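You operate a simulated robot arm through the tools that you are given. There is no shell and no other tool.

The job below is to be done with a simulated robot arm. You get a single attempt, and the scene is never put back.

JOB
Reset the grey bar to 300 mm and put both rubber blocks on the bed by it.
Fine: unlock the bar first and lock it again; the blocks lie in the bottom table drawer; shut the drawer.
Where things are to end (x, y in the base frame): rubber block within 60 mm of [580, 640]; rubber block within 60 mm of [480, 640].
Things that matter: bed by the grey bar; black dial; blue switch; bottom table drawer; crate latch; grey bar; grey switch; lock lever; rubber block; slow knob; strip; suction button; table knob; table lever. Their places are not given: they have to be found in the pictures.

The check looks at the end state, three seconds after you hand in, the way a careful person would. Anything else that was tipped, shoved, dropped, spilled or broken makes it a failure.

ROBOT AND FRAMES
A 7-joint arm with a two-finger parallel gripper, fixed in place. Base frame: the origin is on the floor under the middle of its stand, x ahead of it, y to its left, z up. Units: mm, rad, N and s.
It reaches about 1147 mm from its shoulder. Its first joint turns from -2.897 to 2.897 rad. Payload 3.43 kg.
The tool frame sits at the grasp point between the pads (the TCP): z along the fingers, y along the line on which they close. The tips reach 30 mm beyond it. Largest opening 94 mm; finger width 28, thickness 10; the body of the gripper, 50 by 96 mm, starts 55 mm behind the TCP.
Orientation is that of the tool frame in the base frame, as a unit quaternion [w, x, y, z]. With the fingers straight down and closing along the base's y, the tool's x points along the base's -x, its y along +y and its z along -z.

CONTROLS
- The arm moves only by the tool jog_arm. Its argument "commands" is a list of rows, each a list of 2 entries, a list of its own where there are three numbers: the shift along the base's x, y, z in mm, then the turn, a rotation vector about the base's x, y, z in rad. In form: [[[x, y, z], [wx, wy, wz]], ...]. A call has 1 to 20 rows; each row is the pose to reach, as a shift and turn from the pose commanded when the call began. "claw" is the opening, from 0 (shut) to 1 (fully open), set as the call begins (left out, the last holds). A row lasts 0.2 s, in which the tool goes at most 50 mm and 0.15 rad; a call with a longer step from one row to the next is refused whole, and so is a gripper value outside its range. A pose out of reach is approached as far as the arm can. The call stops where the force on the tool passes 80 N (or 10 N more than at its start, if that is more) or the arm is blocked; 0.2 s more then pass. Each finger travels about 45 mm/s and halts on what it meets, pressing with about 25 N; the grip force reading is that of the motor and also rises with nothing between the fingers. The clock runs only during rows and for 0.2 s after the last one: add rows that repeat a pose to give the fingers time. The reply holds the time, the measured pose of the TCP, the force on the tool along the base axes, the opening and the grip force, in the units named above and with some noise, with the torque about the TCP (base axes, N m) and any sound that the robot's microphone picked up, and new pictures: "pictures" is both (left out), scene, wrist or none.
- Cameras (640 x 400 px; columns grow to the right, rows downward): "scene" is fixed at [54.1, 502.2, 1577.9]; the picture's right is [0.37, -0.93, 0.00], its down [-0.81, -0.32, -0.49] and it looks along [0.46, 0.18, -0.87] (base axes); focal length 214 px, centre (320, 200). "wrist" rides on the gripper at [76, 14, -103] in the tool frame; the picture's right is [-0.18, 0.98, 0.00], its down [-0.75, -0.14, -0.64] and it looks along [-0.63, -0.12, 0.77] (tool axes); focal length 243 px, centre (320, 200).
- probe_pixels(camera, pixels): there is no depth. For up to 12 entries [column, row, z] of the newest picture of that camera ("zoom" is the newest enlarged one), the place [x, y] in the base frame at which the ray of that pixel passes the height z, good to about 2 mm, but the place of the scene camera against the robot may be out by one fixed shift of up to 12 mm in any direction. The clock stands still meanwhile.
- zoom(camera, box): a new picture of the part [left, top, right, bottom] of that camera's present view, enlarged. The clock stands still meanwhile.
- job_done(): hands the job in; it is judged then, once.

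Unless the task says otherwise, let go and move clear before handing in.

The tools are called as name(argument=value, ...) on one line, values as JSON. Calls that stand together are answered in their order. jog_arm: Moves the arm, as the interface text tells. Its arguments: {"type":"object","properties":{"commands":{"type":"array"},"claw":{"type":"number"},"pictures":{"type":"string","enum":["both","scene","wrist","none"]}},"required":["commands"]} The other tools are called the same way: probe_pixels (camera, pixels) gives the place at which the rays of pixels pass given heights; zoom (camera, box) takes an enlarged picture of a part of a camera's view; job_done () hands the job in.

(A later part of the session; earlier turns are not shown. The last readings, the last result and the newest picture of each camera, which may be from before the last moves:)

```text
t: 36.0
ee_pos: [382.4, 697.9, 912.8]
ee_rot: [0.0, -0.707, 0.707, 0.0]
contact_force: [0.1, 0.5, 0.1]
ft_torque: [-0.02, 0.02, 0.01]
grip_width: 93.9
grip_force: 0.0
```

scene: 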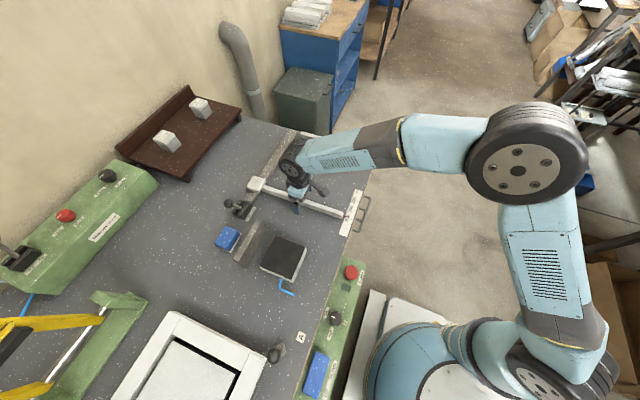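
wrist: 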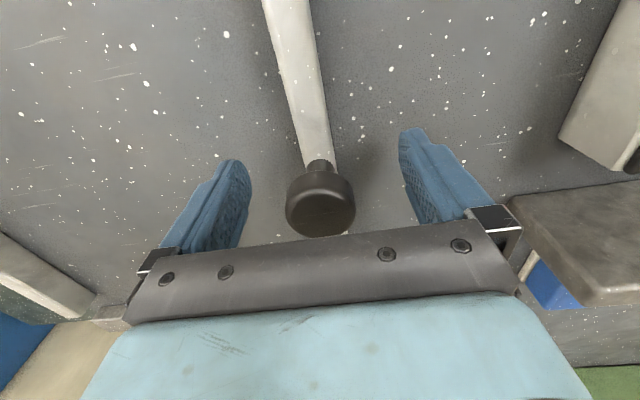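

The fingers straddle the knob again. I'll close to centre it, then reopen and check the strip afterwards.

jog_arm(commands=[[[0, 0, 0], [0, 0, 0]], [[0, 0, 0], [0, 0, 0]], [[0, 0, 0], [0, 0, 0]], [[0, 0, 0], [0, 0, 0]], [[0, 0, 0], [0, 0, 0]], [[0, 0, 0], [0, 0, 0]], [[0, 0, 0], [0, 0, 0]]], claw=0, pictures="scene")

zoom(camera="scene", box=[336, 200, 366, 230])

```text
t: 37.6
ee_pos: [383.1, 698.6, 912.0]
ee_rot: [0.0, 0.707, -0.707, 0.0]
contact_force: [0.1, 0.5, 0.6]
ft_torque: [-0.02, 0.0, 0.01]
grip_width: 33.4
grip_force: 45.9
```

scene: 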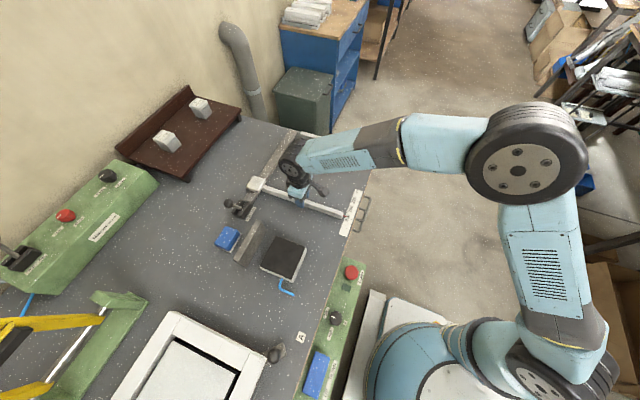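

```text
13.33 times, centred on (351, 215) of scene
```

zoom: 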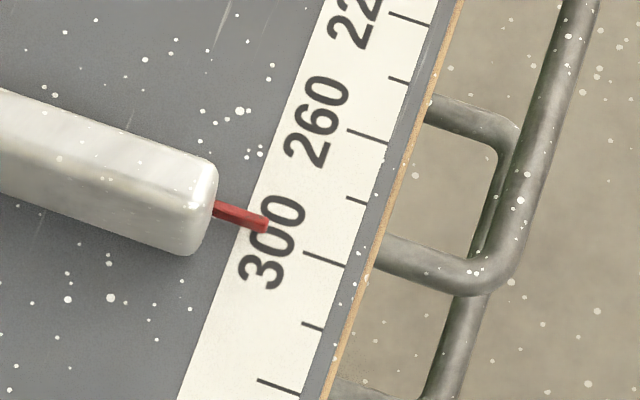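

The pointer hasn't visibly moved (tip still at (265,225) in the zoom). I'll nudge the gripped knob −1.5 mm.

jog_arm(commands=[[[-0.7, 0, 0], [0, 0, 0]], [[-1.5, 0, 0], [0, 0, 0]], [[-1.5, 0, 0], [0, 0, 0]], [[-1.5, 0, 0], [0, 0, 0]]], pictures="scene")

zoom(camera="scene", box=[336, 200, 366, 230])

```text
t: 38.6
ee_pos: [382.3, 698.3, 912.2]
ee_rot: [0.001, 0.707, -0.707, -0.001]
contact_force: [1.6, 2.8, -8.5]
ft_torque: [0.38, 0.03, -0.1]
grip_width: 33.4
grip_force: 44.9
```

scene: 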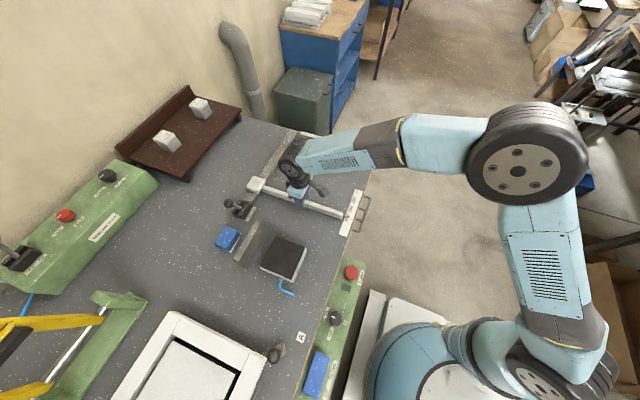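

```text
13.33 times, centred on (351, 215) of scene
```

zoom: 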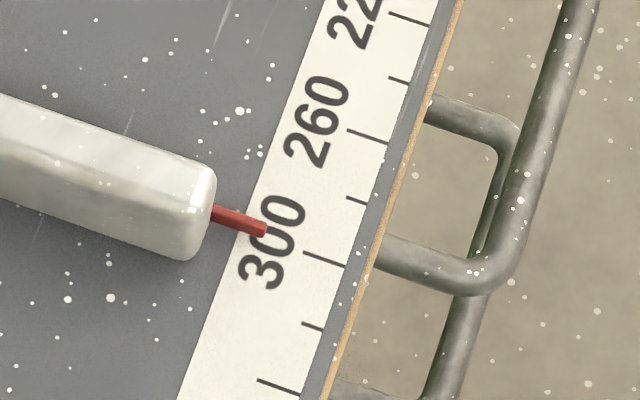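

The pointer moved about 1.5 mm, so it should now read about 300. I'll release and verify from the wrist view again.

jog_arm(commands=[[[0, 0, 0], [0, 0, 0]], [[0, 0, 0], [0, 0, 0]], [[0, 0, 0], [0, 0, 0]], [[0, 0, 0], [0, 0, 0]], [[0, 0, 25], [0, 0, 0]], [[0, 0, 60], [0, 0, 0]], [[0, 0, 100], [0, 0, 0]], [[2, -40, 120], [0, 0, 0]], [[6, -80, 130], [0, 0, 0]], [[10, -120, 138], [0, 0, 0]], [[14, -160, 138], [0, 0, 0]], [[18, -200, 138], [0, 0, 0]], [[22, -240, 138], [0, 0, 0]], [[22, -280, 138], [0, 0, 0]], [[22, -280, 138], [0, 0, 0]]], claw=1, pictures="wrist")

zoom(camera="wrist", box=[320, 145, 384, 185])

```text
t: 41.8
ee_pos: [401.3, 418.8, 1048.4]
ee_rot: [-0.001, 0.707, -0.707, 0.0]
contact_force: [-0.3, 0.0, -0.6]
ft_torque: [0.02, 0.02, -0.05]
grip_width: 93.9
grip_force: 0.2
```

wrist: 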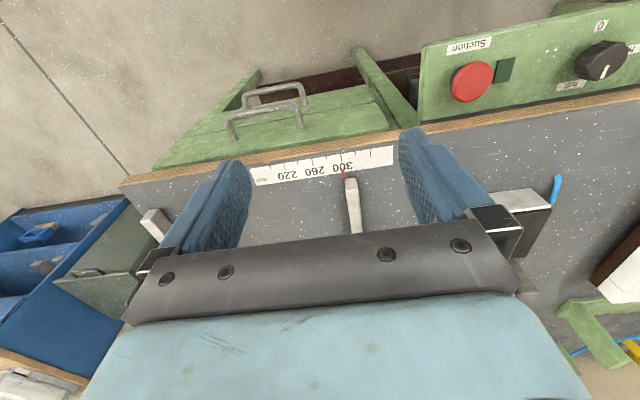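

```text
10.00 times, centred on (352, 165) of wrist
```

zoom: 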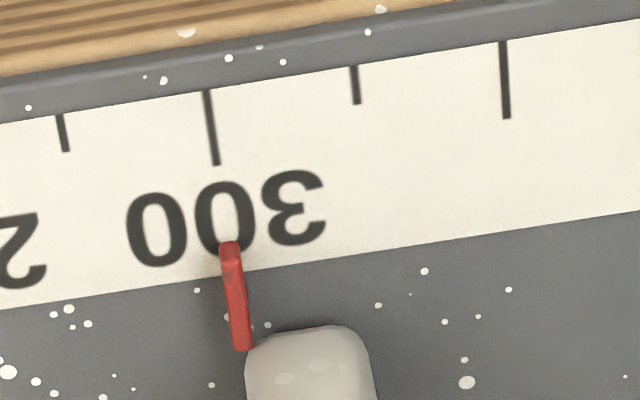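

The pointer now lines up with the 300 tick (≈300.3). Next I'll go back over the lever to lock it.

jog_arm(commands=[[[-14, 43, 10], [0, 0, 0]], [[-28, 86, 20], [0, 0, 0]], [[-42, 129, 30], [0, 0, 0]], [[-56, 172, 40], [0, 0, 0]], [[-70, 215, 45], [0, 0, 0]], [[-84, 258, 45], [0, 0, 0]], [[-98, 301, 45], [0, 0, 0]], [[-112, 344, 45], [0, 0, 0]], [[-126, 387, 42], [0, 0, 0]], [[-140, 430, 40], [0, 0, 0]], [[-151, 472, 37], [0, 0, 0]], [[-151, 472, 37], [0, 0, 0]]], claw=1)

```text
t: 44.4
ee_pos: [251.4, 890.4, 1087.1]
ee_rot: [0.0, 0.707, -0.707, 0.0]
contact_force: [0.2, -0.3, 0.0]
ft_torque: [0.03, 0.02, -0.03]
grip_width: 93.8
grip_force: 0.0
```

scene: 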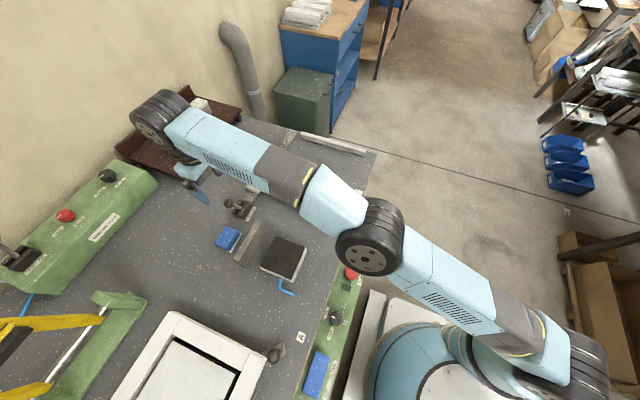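
wrist: 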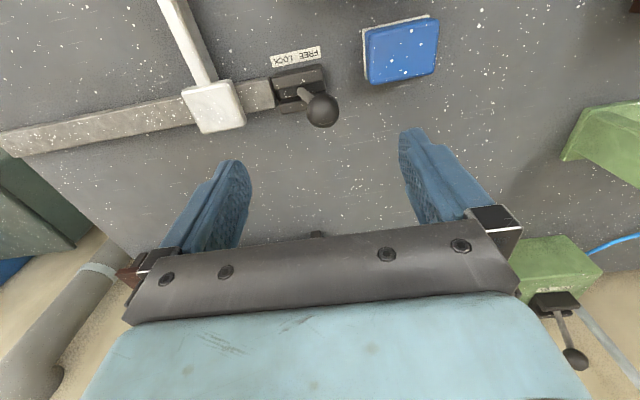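

The ball at (322,110) is directly below. Descending around it.

jog_arm(commands=[[[0, 0, -20], [0, 0, 0]], [[0, 0, -40], [0, 0, 0]], [[0, 0, -60], [0, 0, 0]], [[0, 0, -80], [0, 0, 0]], [[0, 0, -100], [0, 0, 0]], [[0, 0, -115], [0, 0, 0]], [[0, 0, -124], [0, 0, 0]], [[0, 0, -124], [0, 0, 0]]], claw=1, pictures="wrist")

```text
t: 46.2
ee_pos: [251.6, 890.2, 964.4]
ee_rot: [-0.001, -0.707, 0.707, -0.001]
contact_force: [-0.1, 0.4, -0.5]
ft_torque: [0.01, -0.01, 0.03]
grip_width: 94.0
grip_force: 0.1
```

wrist: 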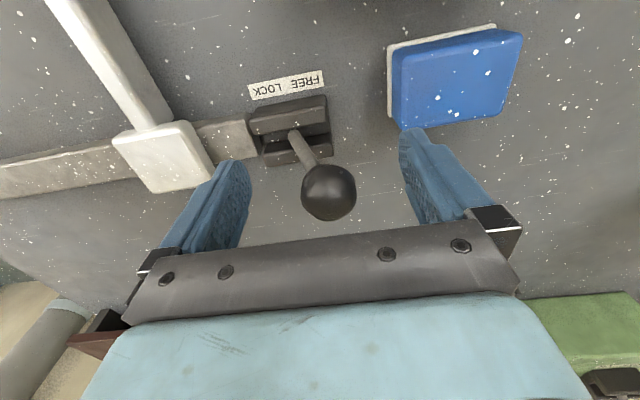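

The ball is centred between the fingers. I'll narrow the opening and push toward +x (LOCK), ending with a gentle press on the stop.

jog_arm(commands=[[[0, 0, 0], [0, 0, 0]], [[0, 0, 0], [0, 0, 0]], [[0, 0, 0], [0, 0, 0]], [[0, 0, 0], [0, 0, 0]], [[6, 0, 0], [0, 0, 0]], [[12, 0, 0], [0, 0, 0]], [[18, 0, 0], [0, 0, 0]], [[24, 0, 0], [0, 0, 0]], [[30, 0, 0], [0, 0, 0]], [[36, 0, 0], [0, 0, 0]], [[42, 0, 0], [0, 0, 0]], [[48, 0, 0], [0, 0, 0]], [[54, 0, 0], [0, 0, 0]], [[58, 0, 0], [0, 0, 0]], [[62, 0, 0], [0, 0, 0]], [[65, 0, 0], [0, 0, 0]], [[65, 0, 0], [0, 0, 0]]], claw=0.45)

```text
t: 49.8
ee_pos: [313.9, 890.6, 964.6]
ee_rot: [0.001, 0.708, -0.706, -0.001]
contact_force: [-24.2, 5.4, -0.5]
ft_torque: [-0.26, 0.04, 0.11]
grip_width: 56.1
grip_force: 11.8
```

scene: 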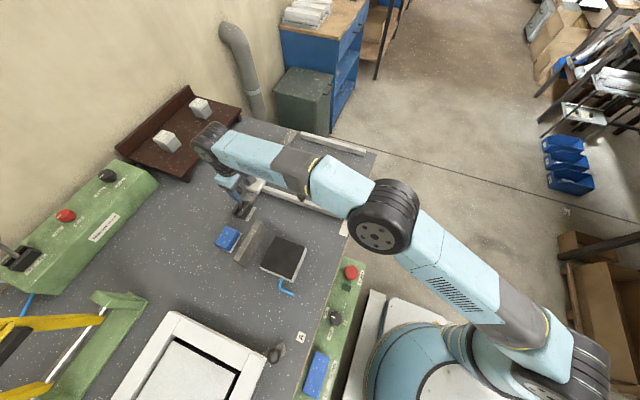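
wrist: 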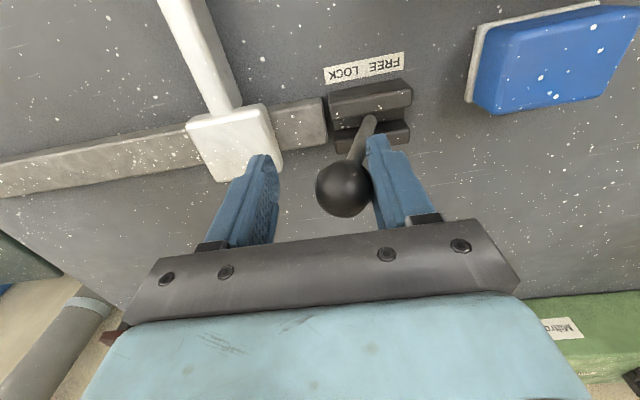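

The lever is on its LOCK stop (−24 N, ball back at x≈302). I'll back off, lift clear, and check.

jog_arm(commands=[[[-5, 0, 0], [0, 0, 0]], [[-11, 0, 0], [0, 0, 0]], [[-11, 0, 0], [0, 0, 0]], [[-11, 0, 0], [0, 0, 0]], [[-11, 0, 20], [0, 0, 0]], [[-11, 0, 45], [0, 0, 0]], [[-11, 0, 80], [0, 0, 0]], [[-11, 0, 120], [0, 0, 0]], [[-11, 0, 120], [0, 0, 0]]], claw=0.6)

```text
t: 51.8
ee_pos: [305.0, 886.5, 1082.4]
ee_rot: [-0.001, 0.707, -0.707, 0.0]
contact_force: [0.7, 0.5, 0.0]
ft_torque: [-0.03, 0.0, 0.01]
grip_width: 56.5
grip_force: 0.0
out of reach, approached as far as the arm can: row 8, 9
```

scene: 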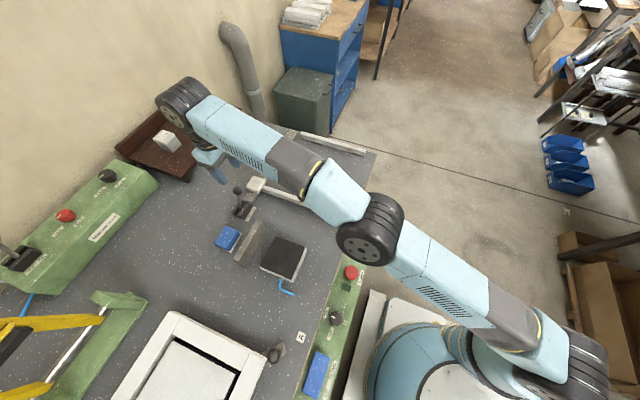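
wrist: 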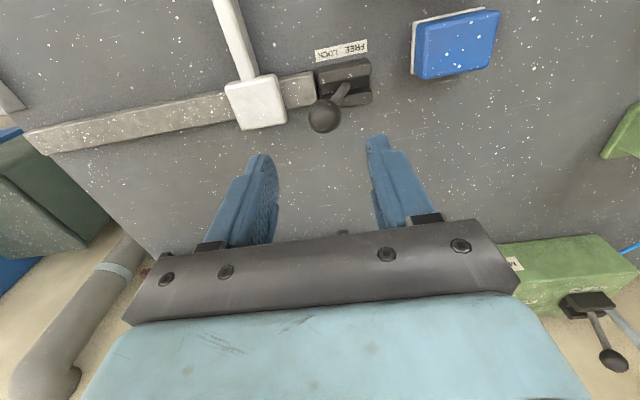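

The lever is now in LOCK and the carriage sits at its new place. Next I'll travel back to the drawer side, staying high.

jog_arm(commands=[[[14, -41, 5], [0, 0, 0]], [[28, -82, 10], [0, 0, 0]], [[42, -123, 15], [0, 0, 0]], [[56, -164, 20], [0, 0, 0]], [[70, -205, 20], [0, 0, 0]], [[84, -246, 20], [0, 0, 0]], [[98, -287, 20], [0, 0, 0]], [[112, -328, 20], [0, 0, 0]], [[126, -369, 20], [0, 0, 0]], [[140, -410, 20], [0, 0, 0]], [[154, -451, 20], [0, 0, 0]], [[168, -492, 20], [0, 0, 0]], [[182, -533, 20], [0, 0, 0]], [[196, -574, 20], [0, 0, 0]], [[196, -590, 20], [0, 0, 0]]], claw=1)

zoom(camera="scene", box=[220, 120, 400, 240])

```text
t: 55.0
ee_pos: [499.3, 295.1, 1102.1]
ee_rot: [0.001, -0.707, 0.707, 0.0]
contact_force: [-0.5, 0.8, -0.2]
ft_torque: [-0.01, 0.02, -0.03]
grip_width: 94.1
grip_force: 0.0
```

scene: 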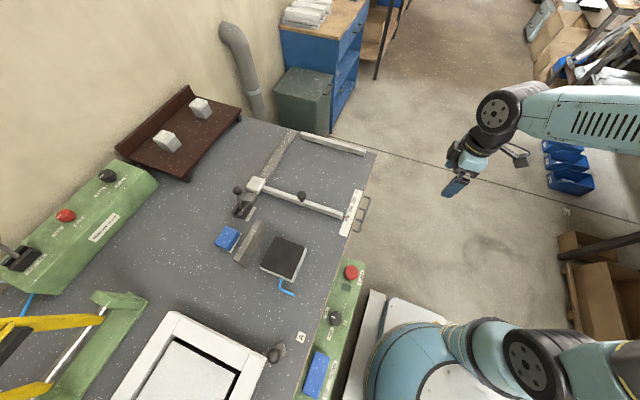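
wrist: 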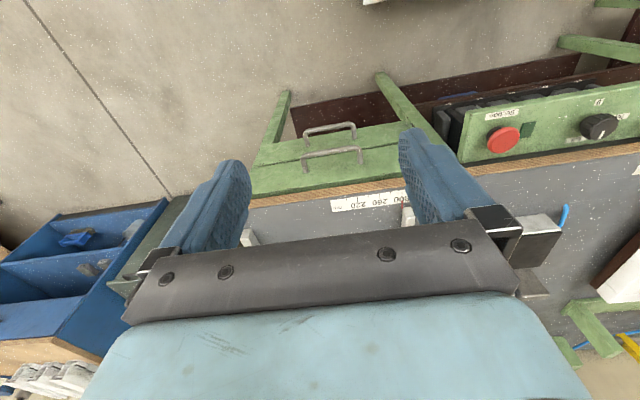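

```text
3.33 times, centred on (310, 180) of scene
```

zoom: 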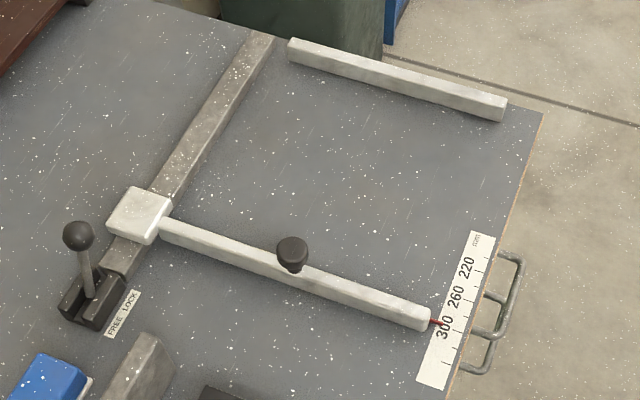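

The lever matches its original LOCK posture and the pointer shows 300. I'll re-measure the bottom handle from this pose before turning.

zoom(camera="wrist", box=[240, 90, 420, 210])

probe_pixels(camera="wrist", pixels=[[330, 127, 660], [330, 127, 640], [330, 127, 620], [332, 154, 770], [332, 154, 750]])

```text
3.33 times, centred on (330, 150) of wrist
```

zoom: 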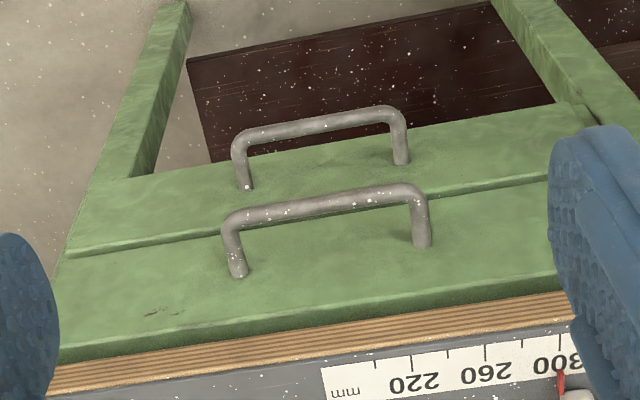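

```text
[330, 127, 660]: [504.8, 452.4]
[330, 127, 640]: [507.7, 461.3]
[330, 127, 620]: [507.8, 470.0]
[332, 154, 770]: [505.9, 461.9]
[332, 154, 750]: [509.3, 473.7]
```

The bottom handle is confirmed at about (506, 460, 640). I'll turn the gripper horizontal while descending to (506, 290, 640), clear of the handles.

jog_arm(commands=[[[0, -1, -33], [0.0864, 0.0864, -0.0864]], [[1, -2, -66], [0.1727, 0.1727, -0.1727]], [[1, -3, -99], [0.2591, 0.2591, -0.2591]], [[2, -4, -132], [0.3454, 0.3454, -0.3454]], [[2, -5, -165], [0.4318, 0.4318, -0.4318]], [[3, -6, -198], [0.5182, 0.5182, -0.5182]], [[3, -7, -231], [0.6045, 0.6045, -0.6045]], [[4, -8, -264], [0.6909, 0.6909, -0.6909]], [[4, -9, -297], [0.7773, 0.7773, -0.7773]], [[5, -10, -330], [0.8636, 0.8636, -0.8636]], [[5, -10, -363], [0.95, 0.95, -0.95]], [[6, -10, -396], [1.0363, 1.0363, -1.0363]], [[6, -10, -430], [1.1227, 1.1227, -1.1227]], [[7, -10, -462], [1.2092, 1.2092, -1.2092]], [[7, -10, -462], [1.2092, 1.2092, -1.2092]]], claw=1)

```text
t: 58.2
ee_pos: [507.4, 285.4, 640.1]
ee_rot: [0.0, 0.0, 0.706, 0.708]
contact_force: [0.2, 0.5, 0.1]
ft_torque: [0.0, 0.01, 0.01]
grip_width: 93.9
grip_force: 0.2
```

scene: 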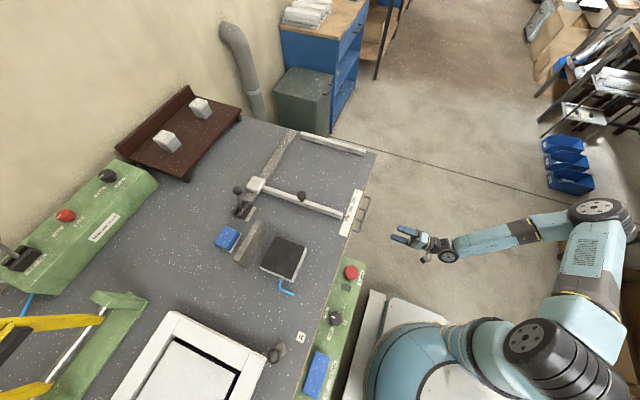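
wrist: 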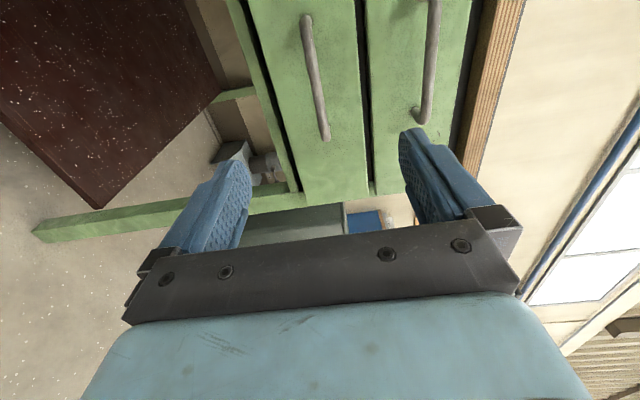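

The handle bar crosses the gripper axis at about (316,90), about 4 mm low of centre. I'll advance along +y to put the pads around the bar.

jog_arm(commands=[[[0, 30, -2], [0, 0, 0]], [[0, 60, -4], [0, 0, 0]], [[0, 90, -4], [0, 0, 0]], [[0, 115, -4], [0, 0, 0]], [[0, 135, -4], [0, 0, 0]], [[0, 150, -4], [0, 0, 0]], [[0, 160, -4], [0, 0, 0]], [[0, 160, -4], [0, 0, 0]]], claw=1)

```text
t: 60.0
ee_pos: [507.5, 447.0, 636.2]
ee_rot: [-0.001, 0.0, 0.706, 0.708]
contact_force: [0.7, -0.5, 0.7]
ft_torque: [-0.01, -0.01, 0.02]
grip_width: 94.2
grip_force: 0.0
```

scene: 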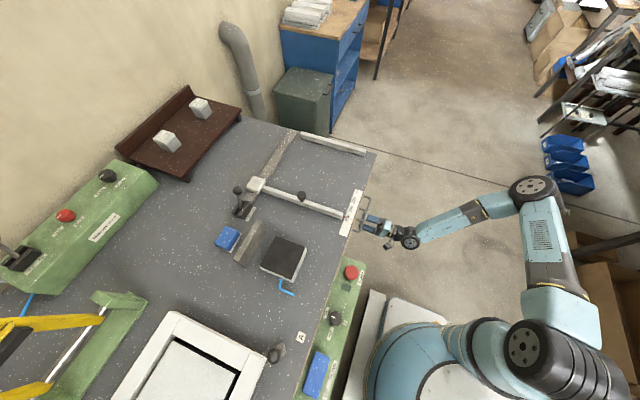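
wrist: 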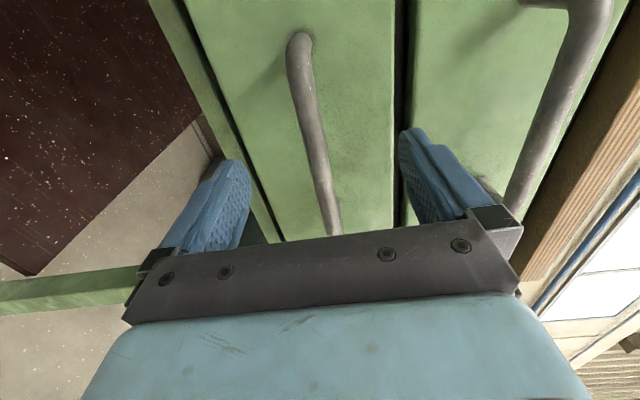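

The bar lies between the pads near (320,165). Closing on it.

jog_arm(commands=[[[0, 0, 0], [0, 0, 0]], [[0, 0, 0], [0, 0, 0]], [[0, 0, 0], [0, 0, 0]], [[0, 0, 0], [0, 0, 0]], [[0, 0, 0], [0, 0, 0]], [[0, 0, 0], [0, 0, 0]], [[0, 0, 0], [0, 0, 0]]], claw=0, pictures="wrist")

```text
t: 61.6
ee_pos: [507.3, 445.3, 635.9]
ee_rot: [0.0, 0.0, 0.707, 0.707]
contact_force: [0.7, -1.6, 5.5]
ft_torque: [0.1, -0.11, -0.11]
grip_width: 11.7
grip_force: 44.6
```

wrist: 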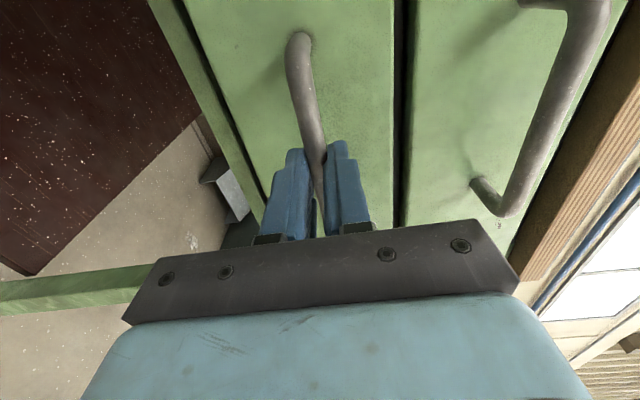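

The grip holds on the ~12 mm bar. I'll pull slowly toward −y.

jog_arm(commands=[[[0, -4, 0], [0, 0, 0]], [[0, -10, 0], [0, 0, 0]], [[0, -18, 0], [0, 0, 0]], [[0, -28, 0], [0, 0, 0]], [[0, -38, 0], [0, 0, 0]], [[0, -48, 0], [0, 0, 0]], [[0, -58, 0], [0, 0, 0]], [[0, -68, 0], [0, 0, 0]], [[0, -78, 0], [0, 0, 0]], [[0, -88, 0], [0, 0, 0]], [[0, -98, 0], [0, 0, 0]], [[0, -108, 0], [0, 0, 0]], [[0, -118, 0], [0, 0, 0]], [[0, -128, 0], [0, 0, 0]], [[0, -138, 0], [0, 0, 0]], [[0, -146, 0], [0, 0, 0]], [[0, -150, 0], [0, 0, 0]], [[0, -150, 0], [0, 0, 0]]])

```text
t: 65.4
ee_pos: [508.2, 295.1, 635.7]
ee_rot: [-0.001, 0.0, 0.707, 0.707]
contact_force: [0.7, -0.4, -17.1]
ft_torque: [-0.3, -0.21, -0.07]
grip_width: 11.7
grip_force: 45.0
```

scene: 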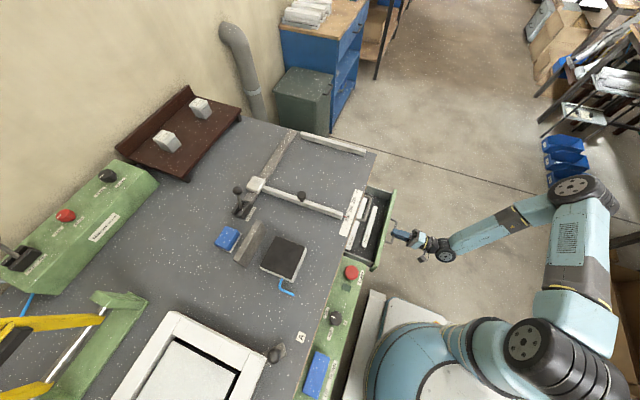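
wrist: 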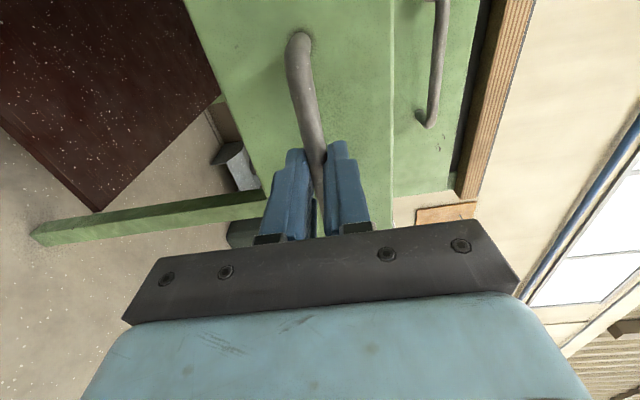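

The bottom drawer came out 150 mm, with bars or blocks visible inside near (355,230) and (370,225). I'll zoom in on the contents.

zoom(camera="scene", box=[330, 175, 420, 280])

```text
3.81 times, centred on (375, 228) of scene
```

zoom: 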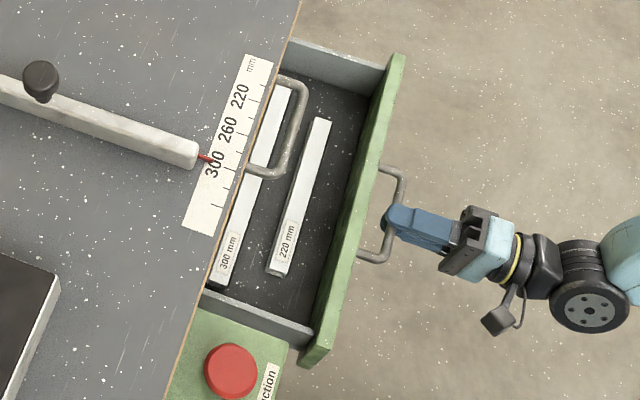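

The front of the drawer holds gauge bars labelled "300 mm" and "220 mm", so the rubber blocks must be further back. I'll keep pulling slowly.

jog_arm(commands=[[[0, -5, 0], [0, 0, 0]], [[0, -12, 0], [0, 0, 0]], [[0, -20, 0], [0, 0, 0]], [[0, -28, 0], [0, 0, 0]], [[0, -36, 0], [0, 0, 0]], [[0, -44, 0], [0, 0, 0]], [[0, -52, 0], [0, 0, 0]], [[0, -60, 0], [0, 0, 0]], [[0, -66, 0], [0, 0, 0]], [[0, -70, 0], [0, 0, 0]], [[0, -70, 0], [0, 0, 0]]])

zoom(camera="scene", box=[330, 175, 430, 290])

```text
t: 67.8
ee_pos: [507.8, 224.1, 636.1]
ee_rot: [0.0, 0.001, 0.707, 0.707]
contact_force: [-14.3, -1.2, -8.7]
ft_torque: [-0.21, -0.13, 0.54]
grip_width: 11.6
grip_force: 45.0
```

scene: 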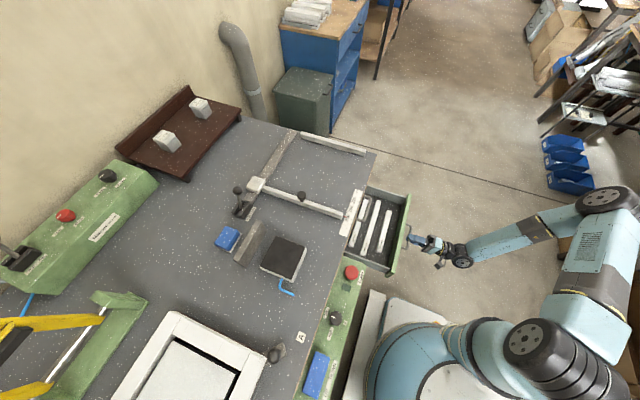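
wrist: 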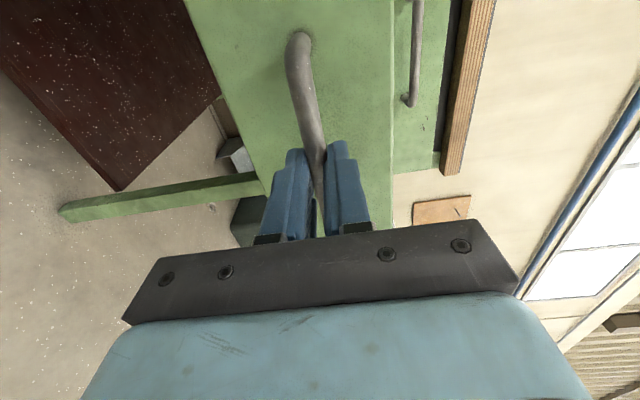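

```text
3.48 times, centred on (380, 232) of scene
```

zoom: 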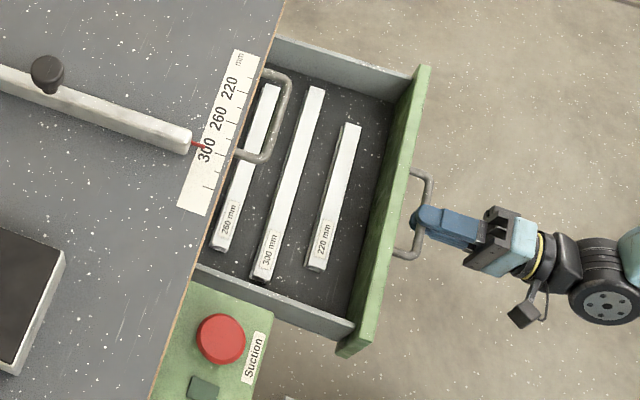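

Three gauge bars (220, 300, 260) are visible but no rubber blocks yet. I'll continue pulling gently.

jog_arm(commands=[[[0, -5, 0], [0, 0, 0]], [[0, -12, 0], [0, 0, 0]], [[0, -20, 0], [0, 0, 0]], [[0, -28, 0], [0, 0, 0]], [[0, -36, 0], [0, 0, 0]], [[0, -44, 0], [0, 0, 0]], [[0, -52, 0], [0, 0, 0]], [[0, -58, 0], [0, 0, 0]], [[0, -60, 0], [0, 0, 0]], [[0, -60, 0], [0, 0, 0]]])

zoom(camera="scene", box=[330, 175, 430, 290])

```text
t: 70.0
ee_pos: [508.0, 164.5, 635.5]
ee_rot: [0.0, 0.0, 0.707, 0.707]
contact_force: [-7.3, -3.1, -13.2]
ft_torque: [-0.24, -0.13, 0.07]
grip_width: 11.6
grip_force: 45.1
```

scene: 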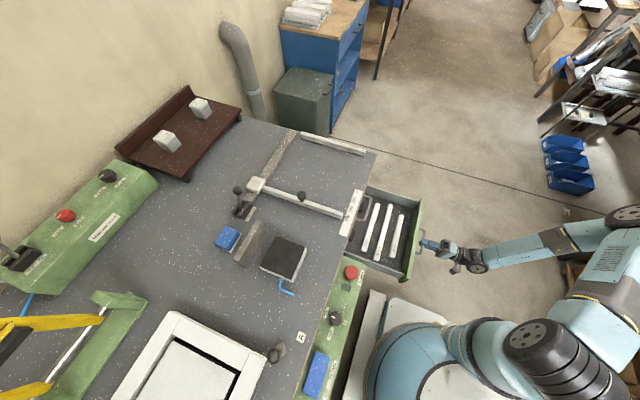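
wrist: 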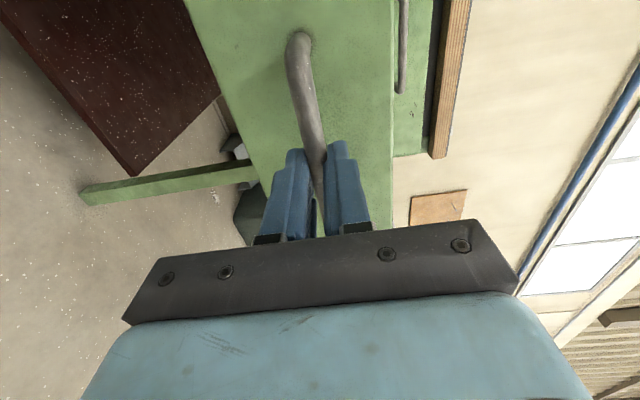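

```text
3.48 times, centred on (380, 232) of scene
```

zoom: 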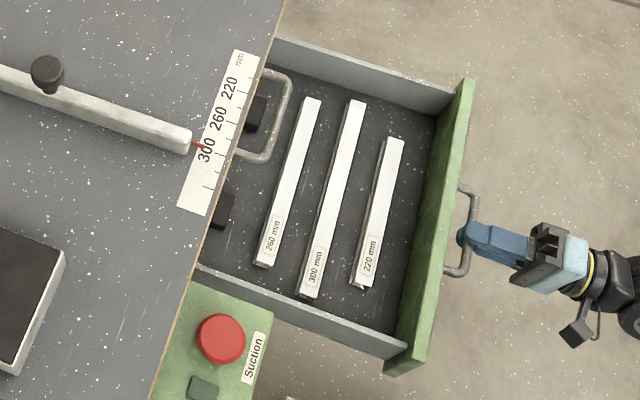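

Two black blocks are emerging at the back, at zoom (255,112) and (220,205). I'll pull further.

jog_arm(commands=[[[0, -5, 0], [0, 0, 0]], [[0, -12, 0], [0, 0, 0]], [[0, -20, 0], [0, 0, 0]], [[0, -28, 0], [0, 0, 0]], [[0, -36, 0], [0, 0, 0]], [[0, -44, 0], [0, 0, 0]], [[0, -52, 0], [0, 0, 0]], [[0, -58, 0], [0, 0, 0]], [[0, -60, 0], [0, 0, 0]], [[0, -60, 0], [0, 0, 0]]])

zoom(camera="scene", box=[330, 175, 450, 300])

```text
t: 72.2
ee_pos: [507.0, 104.2, 636.4]
ee_rot: [0.0, 0.0, 0.707, 0.707]
contact_force: [-13.9, -2.3, -17.2]
ft_torque: [-0.35, -0.17, 0.17]
grip_width: 12.0
grip_force: 45.4
```

scene: 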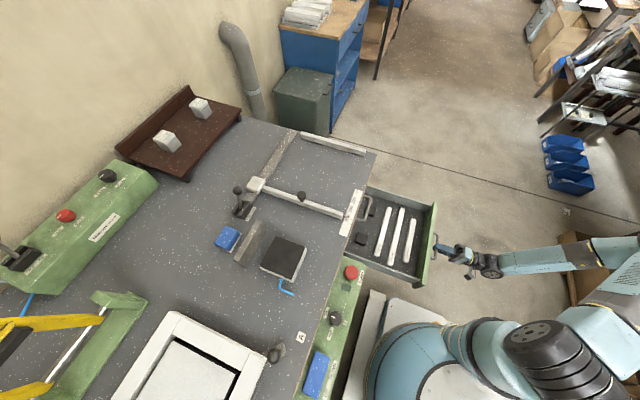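
wrist: 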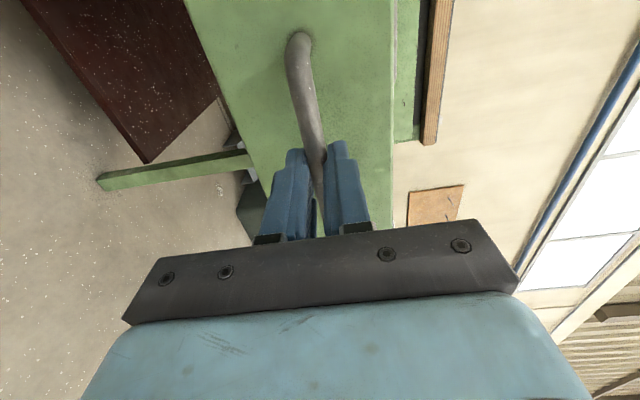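

```text
3.20 times, centred on (390, 238) of scene
```

zoom: 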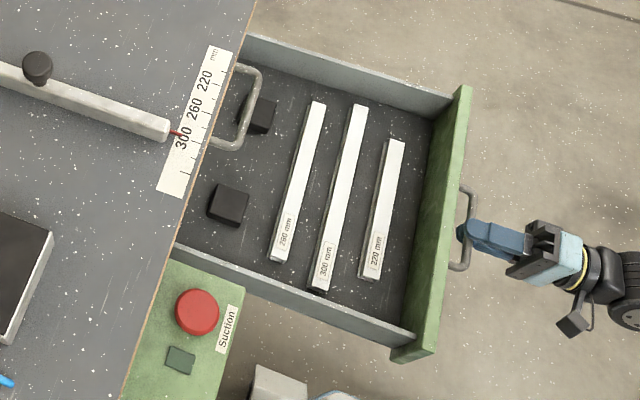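

Both black blocks are now visible, at scene (371,212) and (361,239). I'll locate them and see how much more clearance is needed from the table edge and the top handle.

probe_pixels(camera="scene", pixels=[[370.6, 212.4, 600], [370.6, 212.4, 640], [361.25, 239.25, 600], [361.25, 239.25, 640], [373, 203, 753], [364.5, 220, 753], [352, 226, 857], [364, 190, 857]])

```text
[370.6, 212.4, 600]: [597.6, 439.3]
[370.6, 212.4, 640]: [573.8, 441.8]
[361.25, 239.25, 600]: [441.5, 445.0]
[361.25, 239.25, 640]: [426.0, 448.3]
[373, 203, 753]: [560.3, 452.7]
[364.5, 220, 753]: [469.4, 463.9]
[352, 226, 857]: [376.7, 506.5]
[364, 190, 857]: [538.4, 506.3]
```

The blocks are at about (575,433) and (425,439), too near the top handle and table edge for comfort. I'll pull another 70 mm, watching for the drawer's stop.

jog_arm(commands=[[[0, -5, 0], [0, 0, 0]], [[0, -12, 0], [0, 0, 0]], [[0, -20, 0], [0, 0, 0]], [[0, -28, 0], [0, 0, 0]], [[0, -36, 0], [0, 0, 0]], [[0, -44, 0], [0, 0, 0]], [[0, -52, 0], [0, 0, 0]], [[0, -60, 0], [0, 0, 0]], [[0, -66, 0], [0, 0, 0]], [[0, -70, 0], [0, 0, 0]], [[0, -70, 0], [0, 0, 0]]])

zoom(camera="scene", box=[330, 175, 450, 300])

```text
t: 74.6
ee_pos: [508.1, 34.2, 635.7]
ee_rot: [-0.001, 0.0, 0.707, 0.707]
contact_force: [0.7, -0.1, -0.6]
ft_torque: [-0.02, -0.01, 0.02]
grip_width: 0.1
grip_force: 33.5
```

scene: 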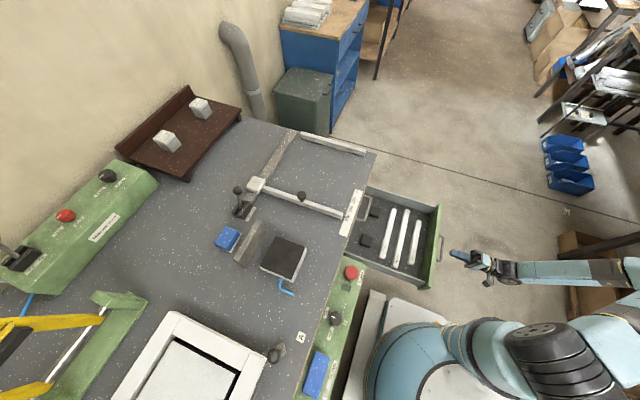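
wrist: 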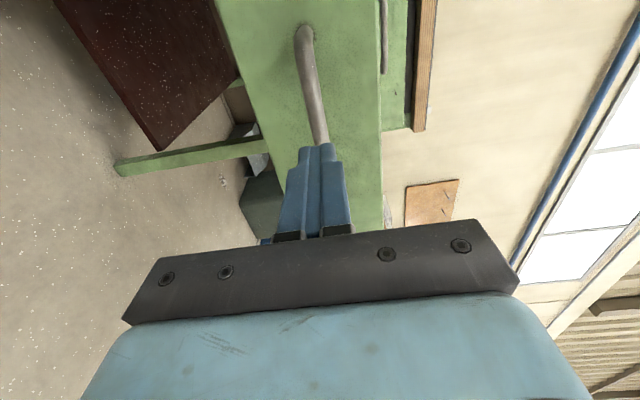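

```text
3.20 times, centred on (390, 238) of scene
```

zoom: 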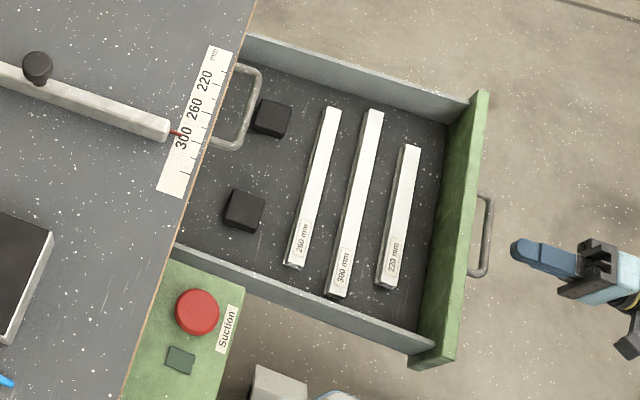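

The drawer reached its stop and the handle slipped from the grip, leaving the blocks further out at scene (375,212) and (366,241). I'll lift away and turn the fingers down for a look into the drawer.

jog_arm(commands=[[[0, -5, 40], [0, 0, 0]], [[0, -5, 85], [0, 0, 0]], [[0, -5, 130], [0, 0, 0]], [[0, -5, 175], [0, 0, 0]], [[0, 10, 190], [-0.0864, -0.0864, 0.0864]], [[0, 25, 200], [-0.1727, -0.1727, 0.1727]], [[0, 40, 210], [-0.2591, -0.2591, 0.2591]], [[0, 55, 220], [-0.3454, -0.3454, 0.3454]], [[0, 70, 230], [-0.4318, -0.4318, 0.4318]], [[0, 85, 240], [-0.5182, -0.5182, 0.5182]], [[0, 100, 250], [-0.6045, -0.6045, 0.6045]], [[0, 115, 260], [-0.6909, -0.6909, 0.6909]], [[0, 130, 270], [-0.7773, -0.7773, 0.7773]], [[0, 145, 280], [-0.8636, -0.8636, 0.8636]], [[0, 160, 280], [-0.95, -0.95, 0.95]], [[0, 175, 280], [-1.0363, -1.0363, 1.0363]], [[0, 190, 280], [-1.1227, -1.1227, 1.1227]], [[0, 210, 280], [-1.2092, -1.2092, 1.2092]], [[0, 220, 280], [-1.2092, -1.2092, 1.2092]]], claw=1)

```text
t: 78.6
ee_pos: [507.9, 253.9, 915.8]
ee_rot: [0.001, 0.708, -0.707, 0.0]
contact_force: [0.4, 0.0, -0.2]
ft_torque: [0.01, 0.01, 0.01]
grip_width: 94.0
grip_force: 0.0
```

scene: 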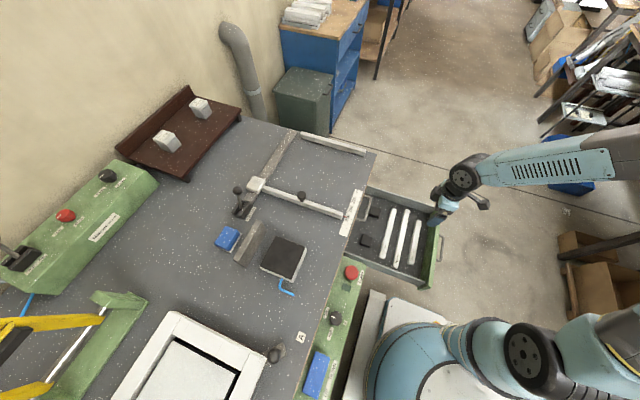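
wrist: 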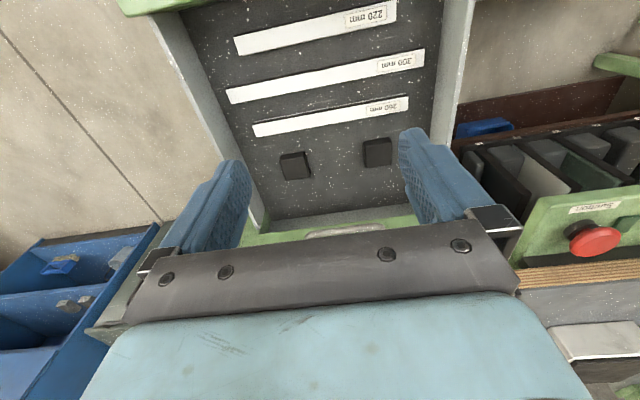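

The wrist now sees the drawer: the two black blocks are near (295,165) and (377,152), with the gauge bars nearer. I'll zoom and probe.

zoom(camera="wrist", box=[250, 110, 430, 240])

probe_pixels(camera="wrist", pixels=[[294, 162, 620], [294, 162, 600], [377, 150, 620], [377, 150, 600], [345, 230, 753], [330, 216, 620], [255, 228, 620]])

```text
3.08 times, centred on (340, 175) of wrist
```

zoom: 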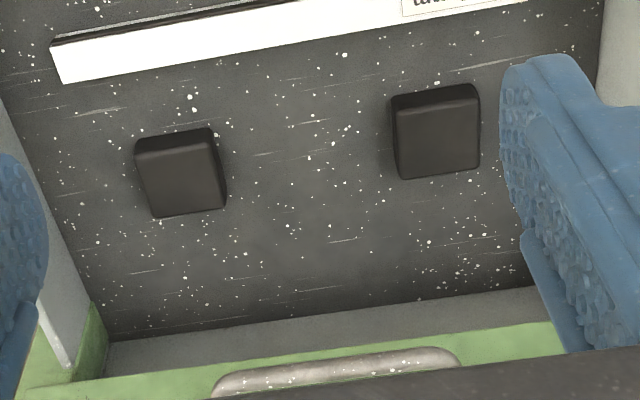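

```text
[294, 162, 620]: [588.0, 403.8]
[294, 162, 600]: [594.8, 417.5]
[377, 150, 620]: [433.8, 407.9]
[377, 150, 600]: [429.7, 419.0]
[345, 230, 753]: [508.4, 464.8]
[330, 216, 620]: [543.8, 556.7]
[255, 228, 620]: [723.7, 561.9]
```

The blocks' top faces look about 48 mm square and fairly low. I'll zoom the scene tightly so I can triangulate their heights.

zoom(camera="scene", box=[350, 195, 398, 255])

probe_pixels(camera="wrist", pixels=[[295.2, 169.5, 640], [295.2, 169.5, 620], [295.2, 169.5, 600], [378.3, 155.5, 640], [378.3, 155.5, 620], [378.3, 155.5, 600]])

```text
6.67 times, centred on (374, 225) of scene
```

zoom: 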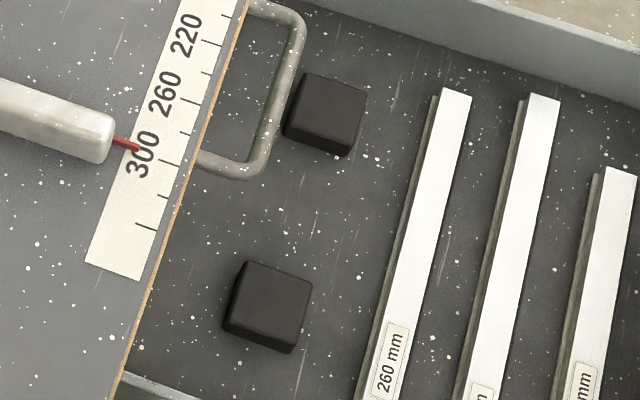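

```text
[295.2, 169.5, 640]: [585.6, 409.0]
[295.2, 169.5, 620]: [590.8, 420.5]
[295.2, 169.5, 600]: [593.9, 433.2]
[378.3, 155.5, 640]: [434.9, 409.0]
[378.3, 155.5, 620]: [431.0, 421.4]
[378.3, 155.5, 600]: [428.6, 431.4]
```

probe_pixels(camera="scene", pixels=[[375.5, 211.65, 640], [375.5, 211.65, 620], [375.5, 211.65, 600], [366.8, 240.4, 640], [366.8, 240.4, 620], [366.8, 240.4, 600], [345.5, 216.8, 864]])

```text
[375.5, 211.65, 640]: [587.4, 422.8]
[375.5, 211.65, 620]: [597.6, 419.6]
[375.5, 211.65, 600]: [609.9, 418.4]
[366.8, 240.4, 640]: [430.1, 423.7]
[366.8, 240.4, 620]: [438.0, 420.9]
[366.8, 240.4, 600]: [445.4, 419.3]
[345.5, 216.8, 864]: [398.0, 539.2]
```

Triangulation puts the block tops at about (587, 414, 628) and (431, 416, 626). To stay clear of the top handle and table edge I'll tilt the gripper back by 0.3 rad (top leaning to −y) and approach block 1 for a closer look.

jog_arm(commands=[[[14, 18, -20], [0.05, 0, 0]], [[28, 36, -45], [0.1, 0, 0]], [[42, 54, -70], [0.15, 0, 0]], [[56, 72, -95], [0.2, 0, 0]], [[70, 90, -120], [0.25, 0, 0]], [[80, 106, -140], [0.3, 0, 0]], [[80, 116, -156], [0.3, 0, 0]], [[80, 116, -156], [0.3, 0, 0]]], claw=1)

zoom(camera="wrist", box=[220, 20, 420, 230])

```text
t: 80.4
ee_pos: [588.4, 370.6, 760.7]
ee_rot: [-0.106, 0.699, -0.699, -0.107]
contact_force: [-0.8, 0.2, -0.1]
ft_torque: [-0.02, 0.01, 0.01]
grip_width: 94.1
grip_force: 0.2
```

scene: 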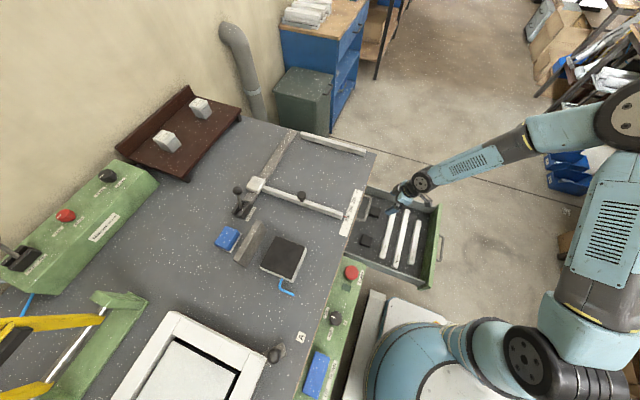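
wrist: 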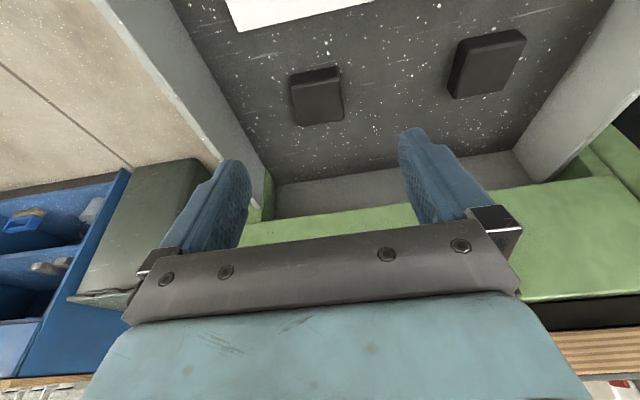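

```text
1.90 times, centred on (320, 125) of wrist
```

zoom: 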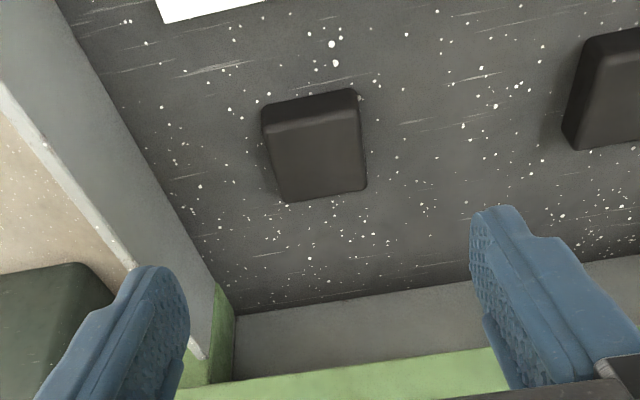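

probe_pixels(camera="wrist", pixels=[[320, 103, 640], [320, 103, 620], [320, 103, 600], [291, 92, 620], [341, 85, 620], [301, 126, 620], [345, 118, 620], [489, 60, 620], [400, 190, 690], [262, 175, 600]])

```text
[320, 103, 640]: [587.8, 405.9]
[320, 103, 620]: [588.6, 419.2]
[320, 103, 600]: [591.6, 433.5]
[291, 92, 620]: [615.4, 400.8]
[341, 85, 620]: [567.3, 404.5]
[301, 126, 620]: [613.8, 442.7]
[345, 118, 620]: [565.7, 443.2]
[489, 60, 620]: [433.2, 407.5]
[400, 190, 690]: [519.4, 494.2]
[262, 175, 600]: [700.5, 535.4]
```

Block 1 is centred laterally at column 320, measuring about 46 mm wide and ~28 mm tall with its floor near z≈600. I'll lower around it in steps, stopping a little high to check.

jog_arm(commands=[[[0, 15, -15], [0, 0, 0]], [[0, 33, -30], [0, 0, 0]], [[0, 33, -50], [0, 0, 0]], [[0, 33, -70], [0, 0, 0]], [[0, 33, -88], [0, 0, 0]], [[0, 33, -102], [0, 0, 0]], [[0, 33, -108], [0, 0, 0]], [[0, 33, -108], [0, 0, 0]]], claw=1)

zoom(camera="wrist", box=[180, 80, 460, 250])

```text
t: 82.2
ee_pos: [588.0, 403.5, 651.3]
ee_rot: [0.106, -0.699, 0.7, 0.106]
contact_force: [-0.7, -0.1, -0.2]
ft_torque: [-0.03, 0.0, -0.03]
grip_width: 93.8
grip_force: 0.1
```

scene: 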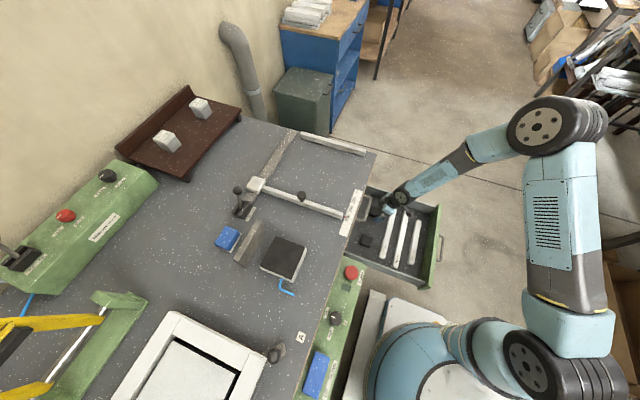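
wrist: 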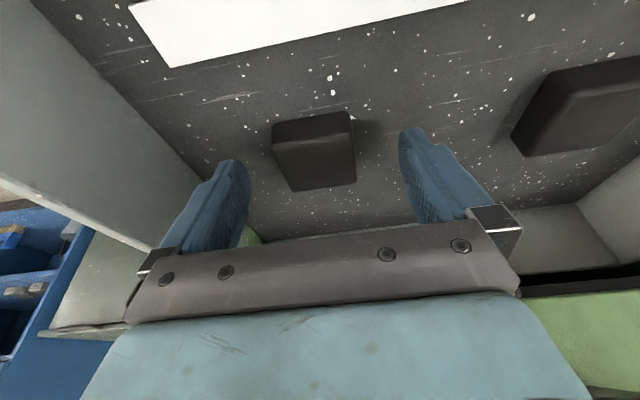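

```text
2.29 times, centred on (320, 165) of wrist
```

zoom: 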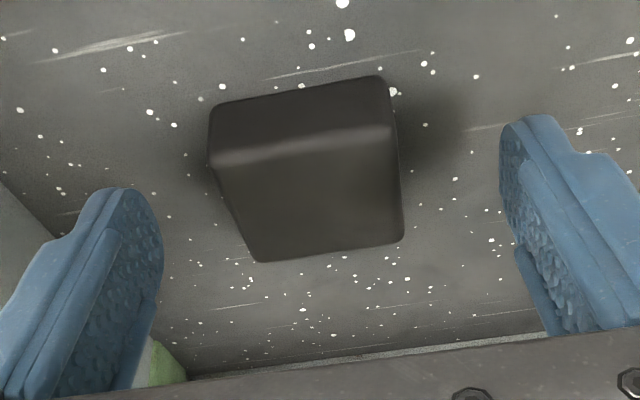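

probe_pixels(camera="wrist", pixels=[[315.6, 165, 635], [315.6, 165, 625], [315.6, 165, 615], [272, 148.8, 625], [352, 133.6, 625], [294.7, 192, 625], [355.8, 182.5, 625], [273, 124, 598], [346, 111.5, 598]])

```text
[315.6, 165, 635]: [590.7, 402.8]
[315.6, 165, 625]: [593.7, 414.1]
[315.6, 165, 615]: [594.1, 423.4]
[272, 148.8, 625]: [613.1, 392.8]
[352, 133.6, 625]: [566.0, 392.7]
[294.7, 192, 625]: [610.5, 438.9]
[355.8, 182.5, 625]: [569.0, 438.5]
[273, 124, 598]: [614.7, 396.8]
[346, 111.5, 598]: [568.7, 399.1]
```

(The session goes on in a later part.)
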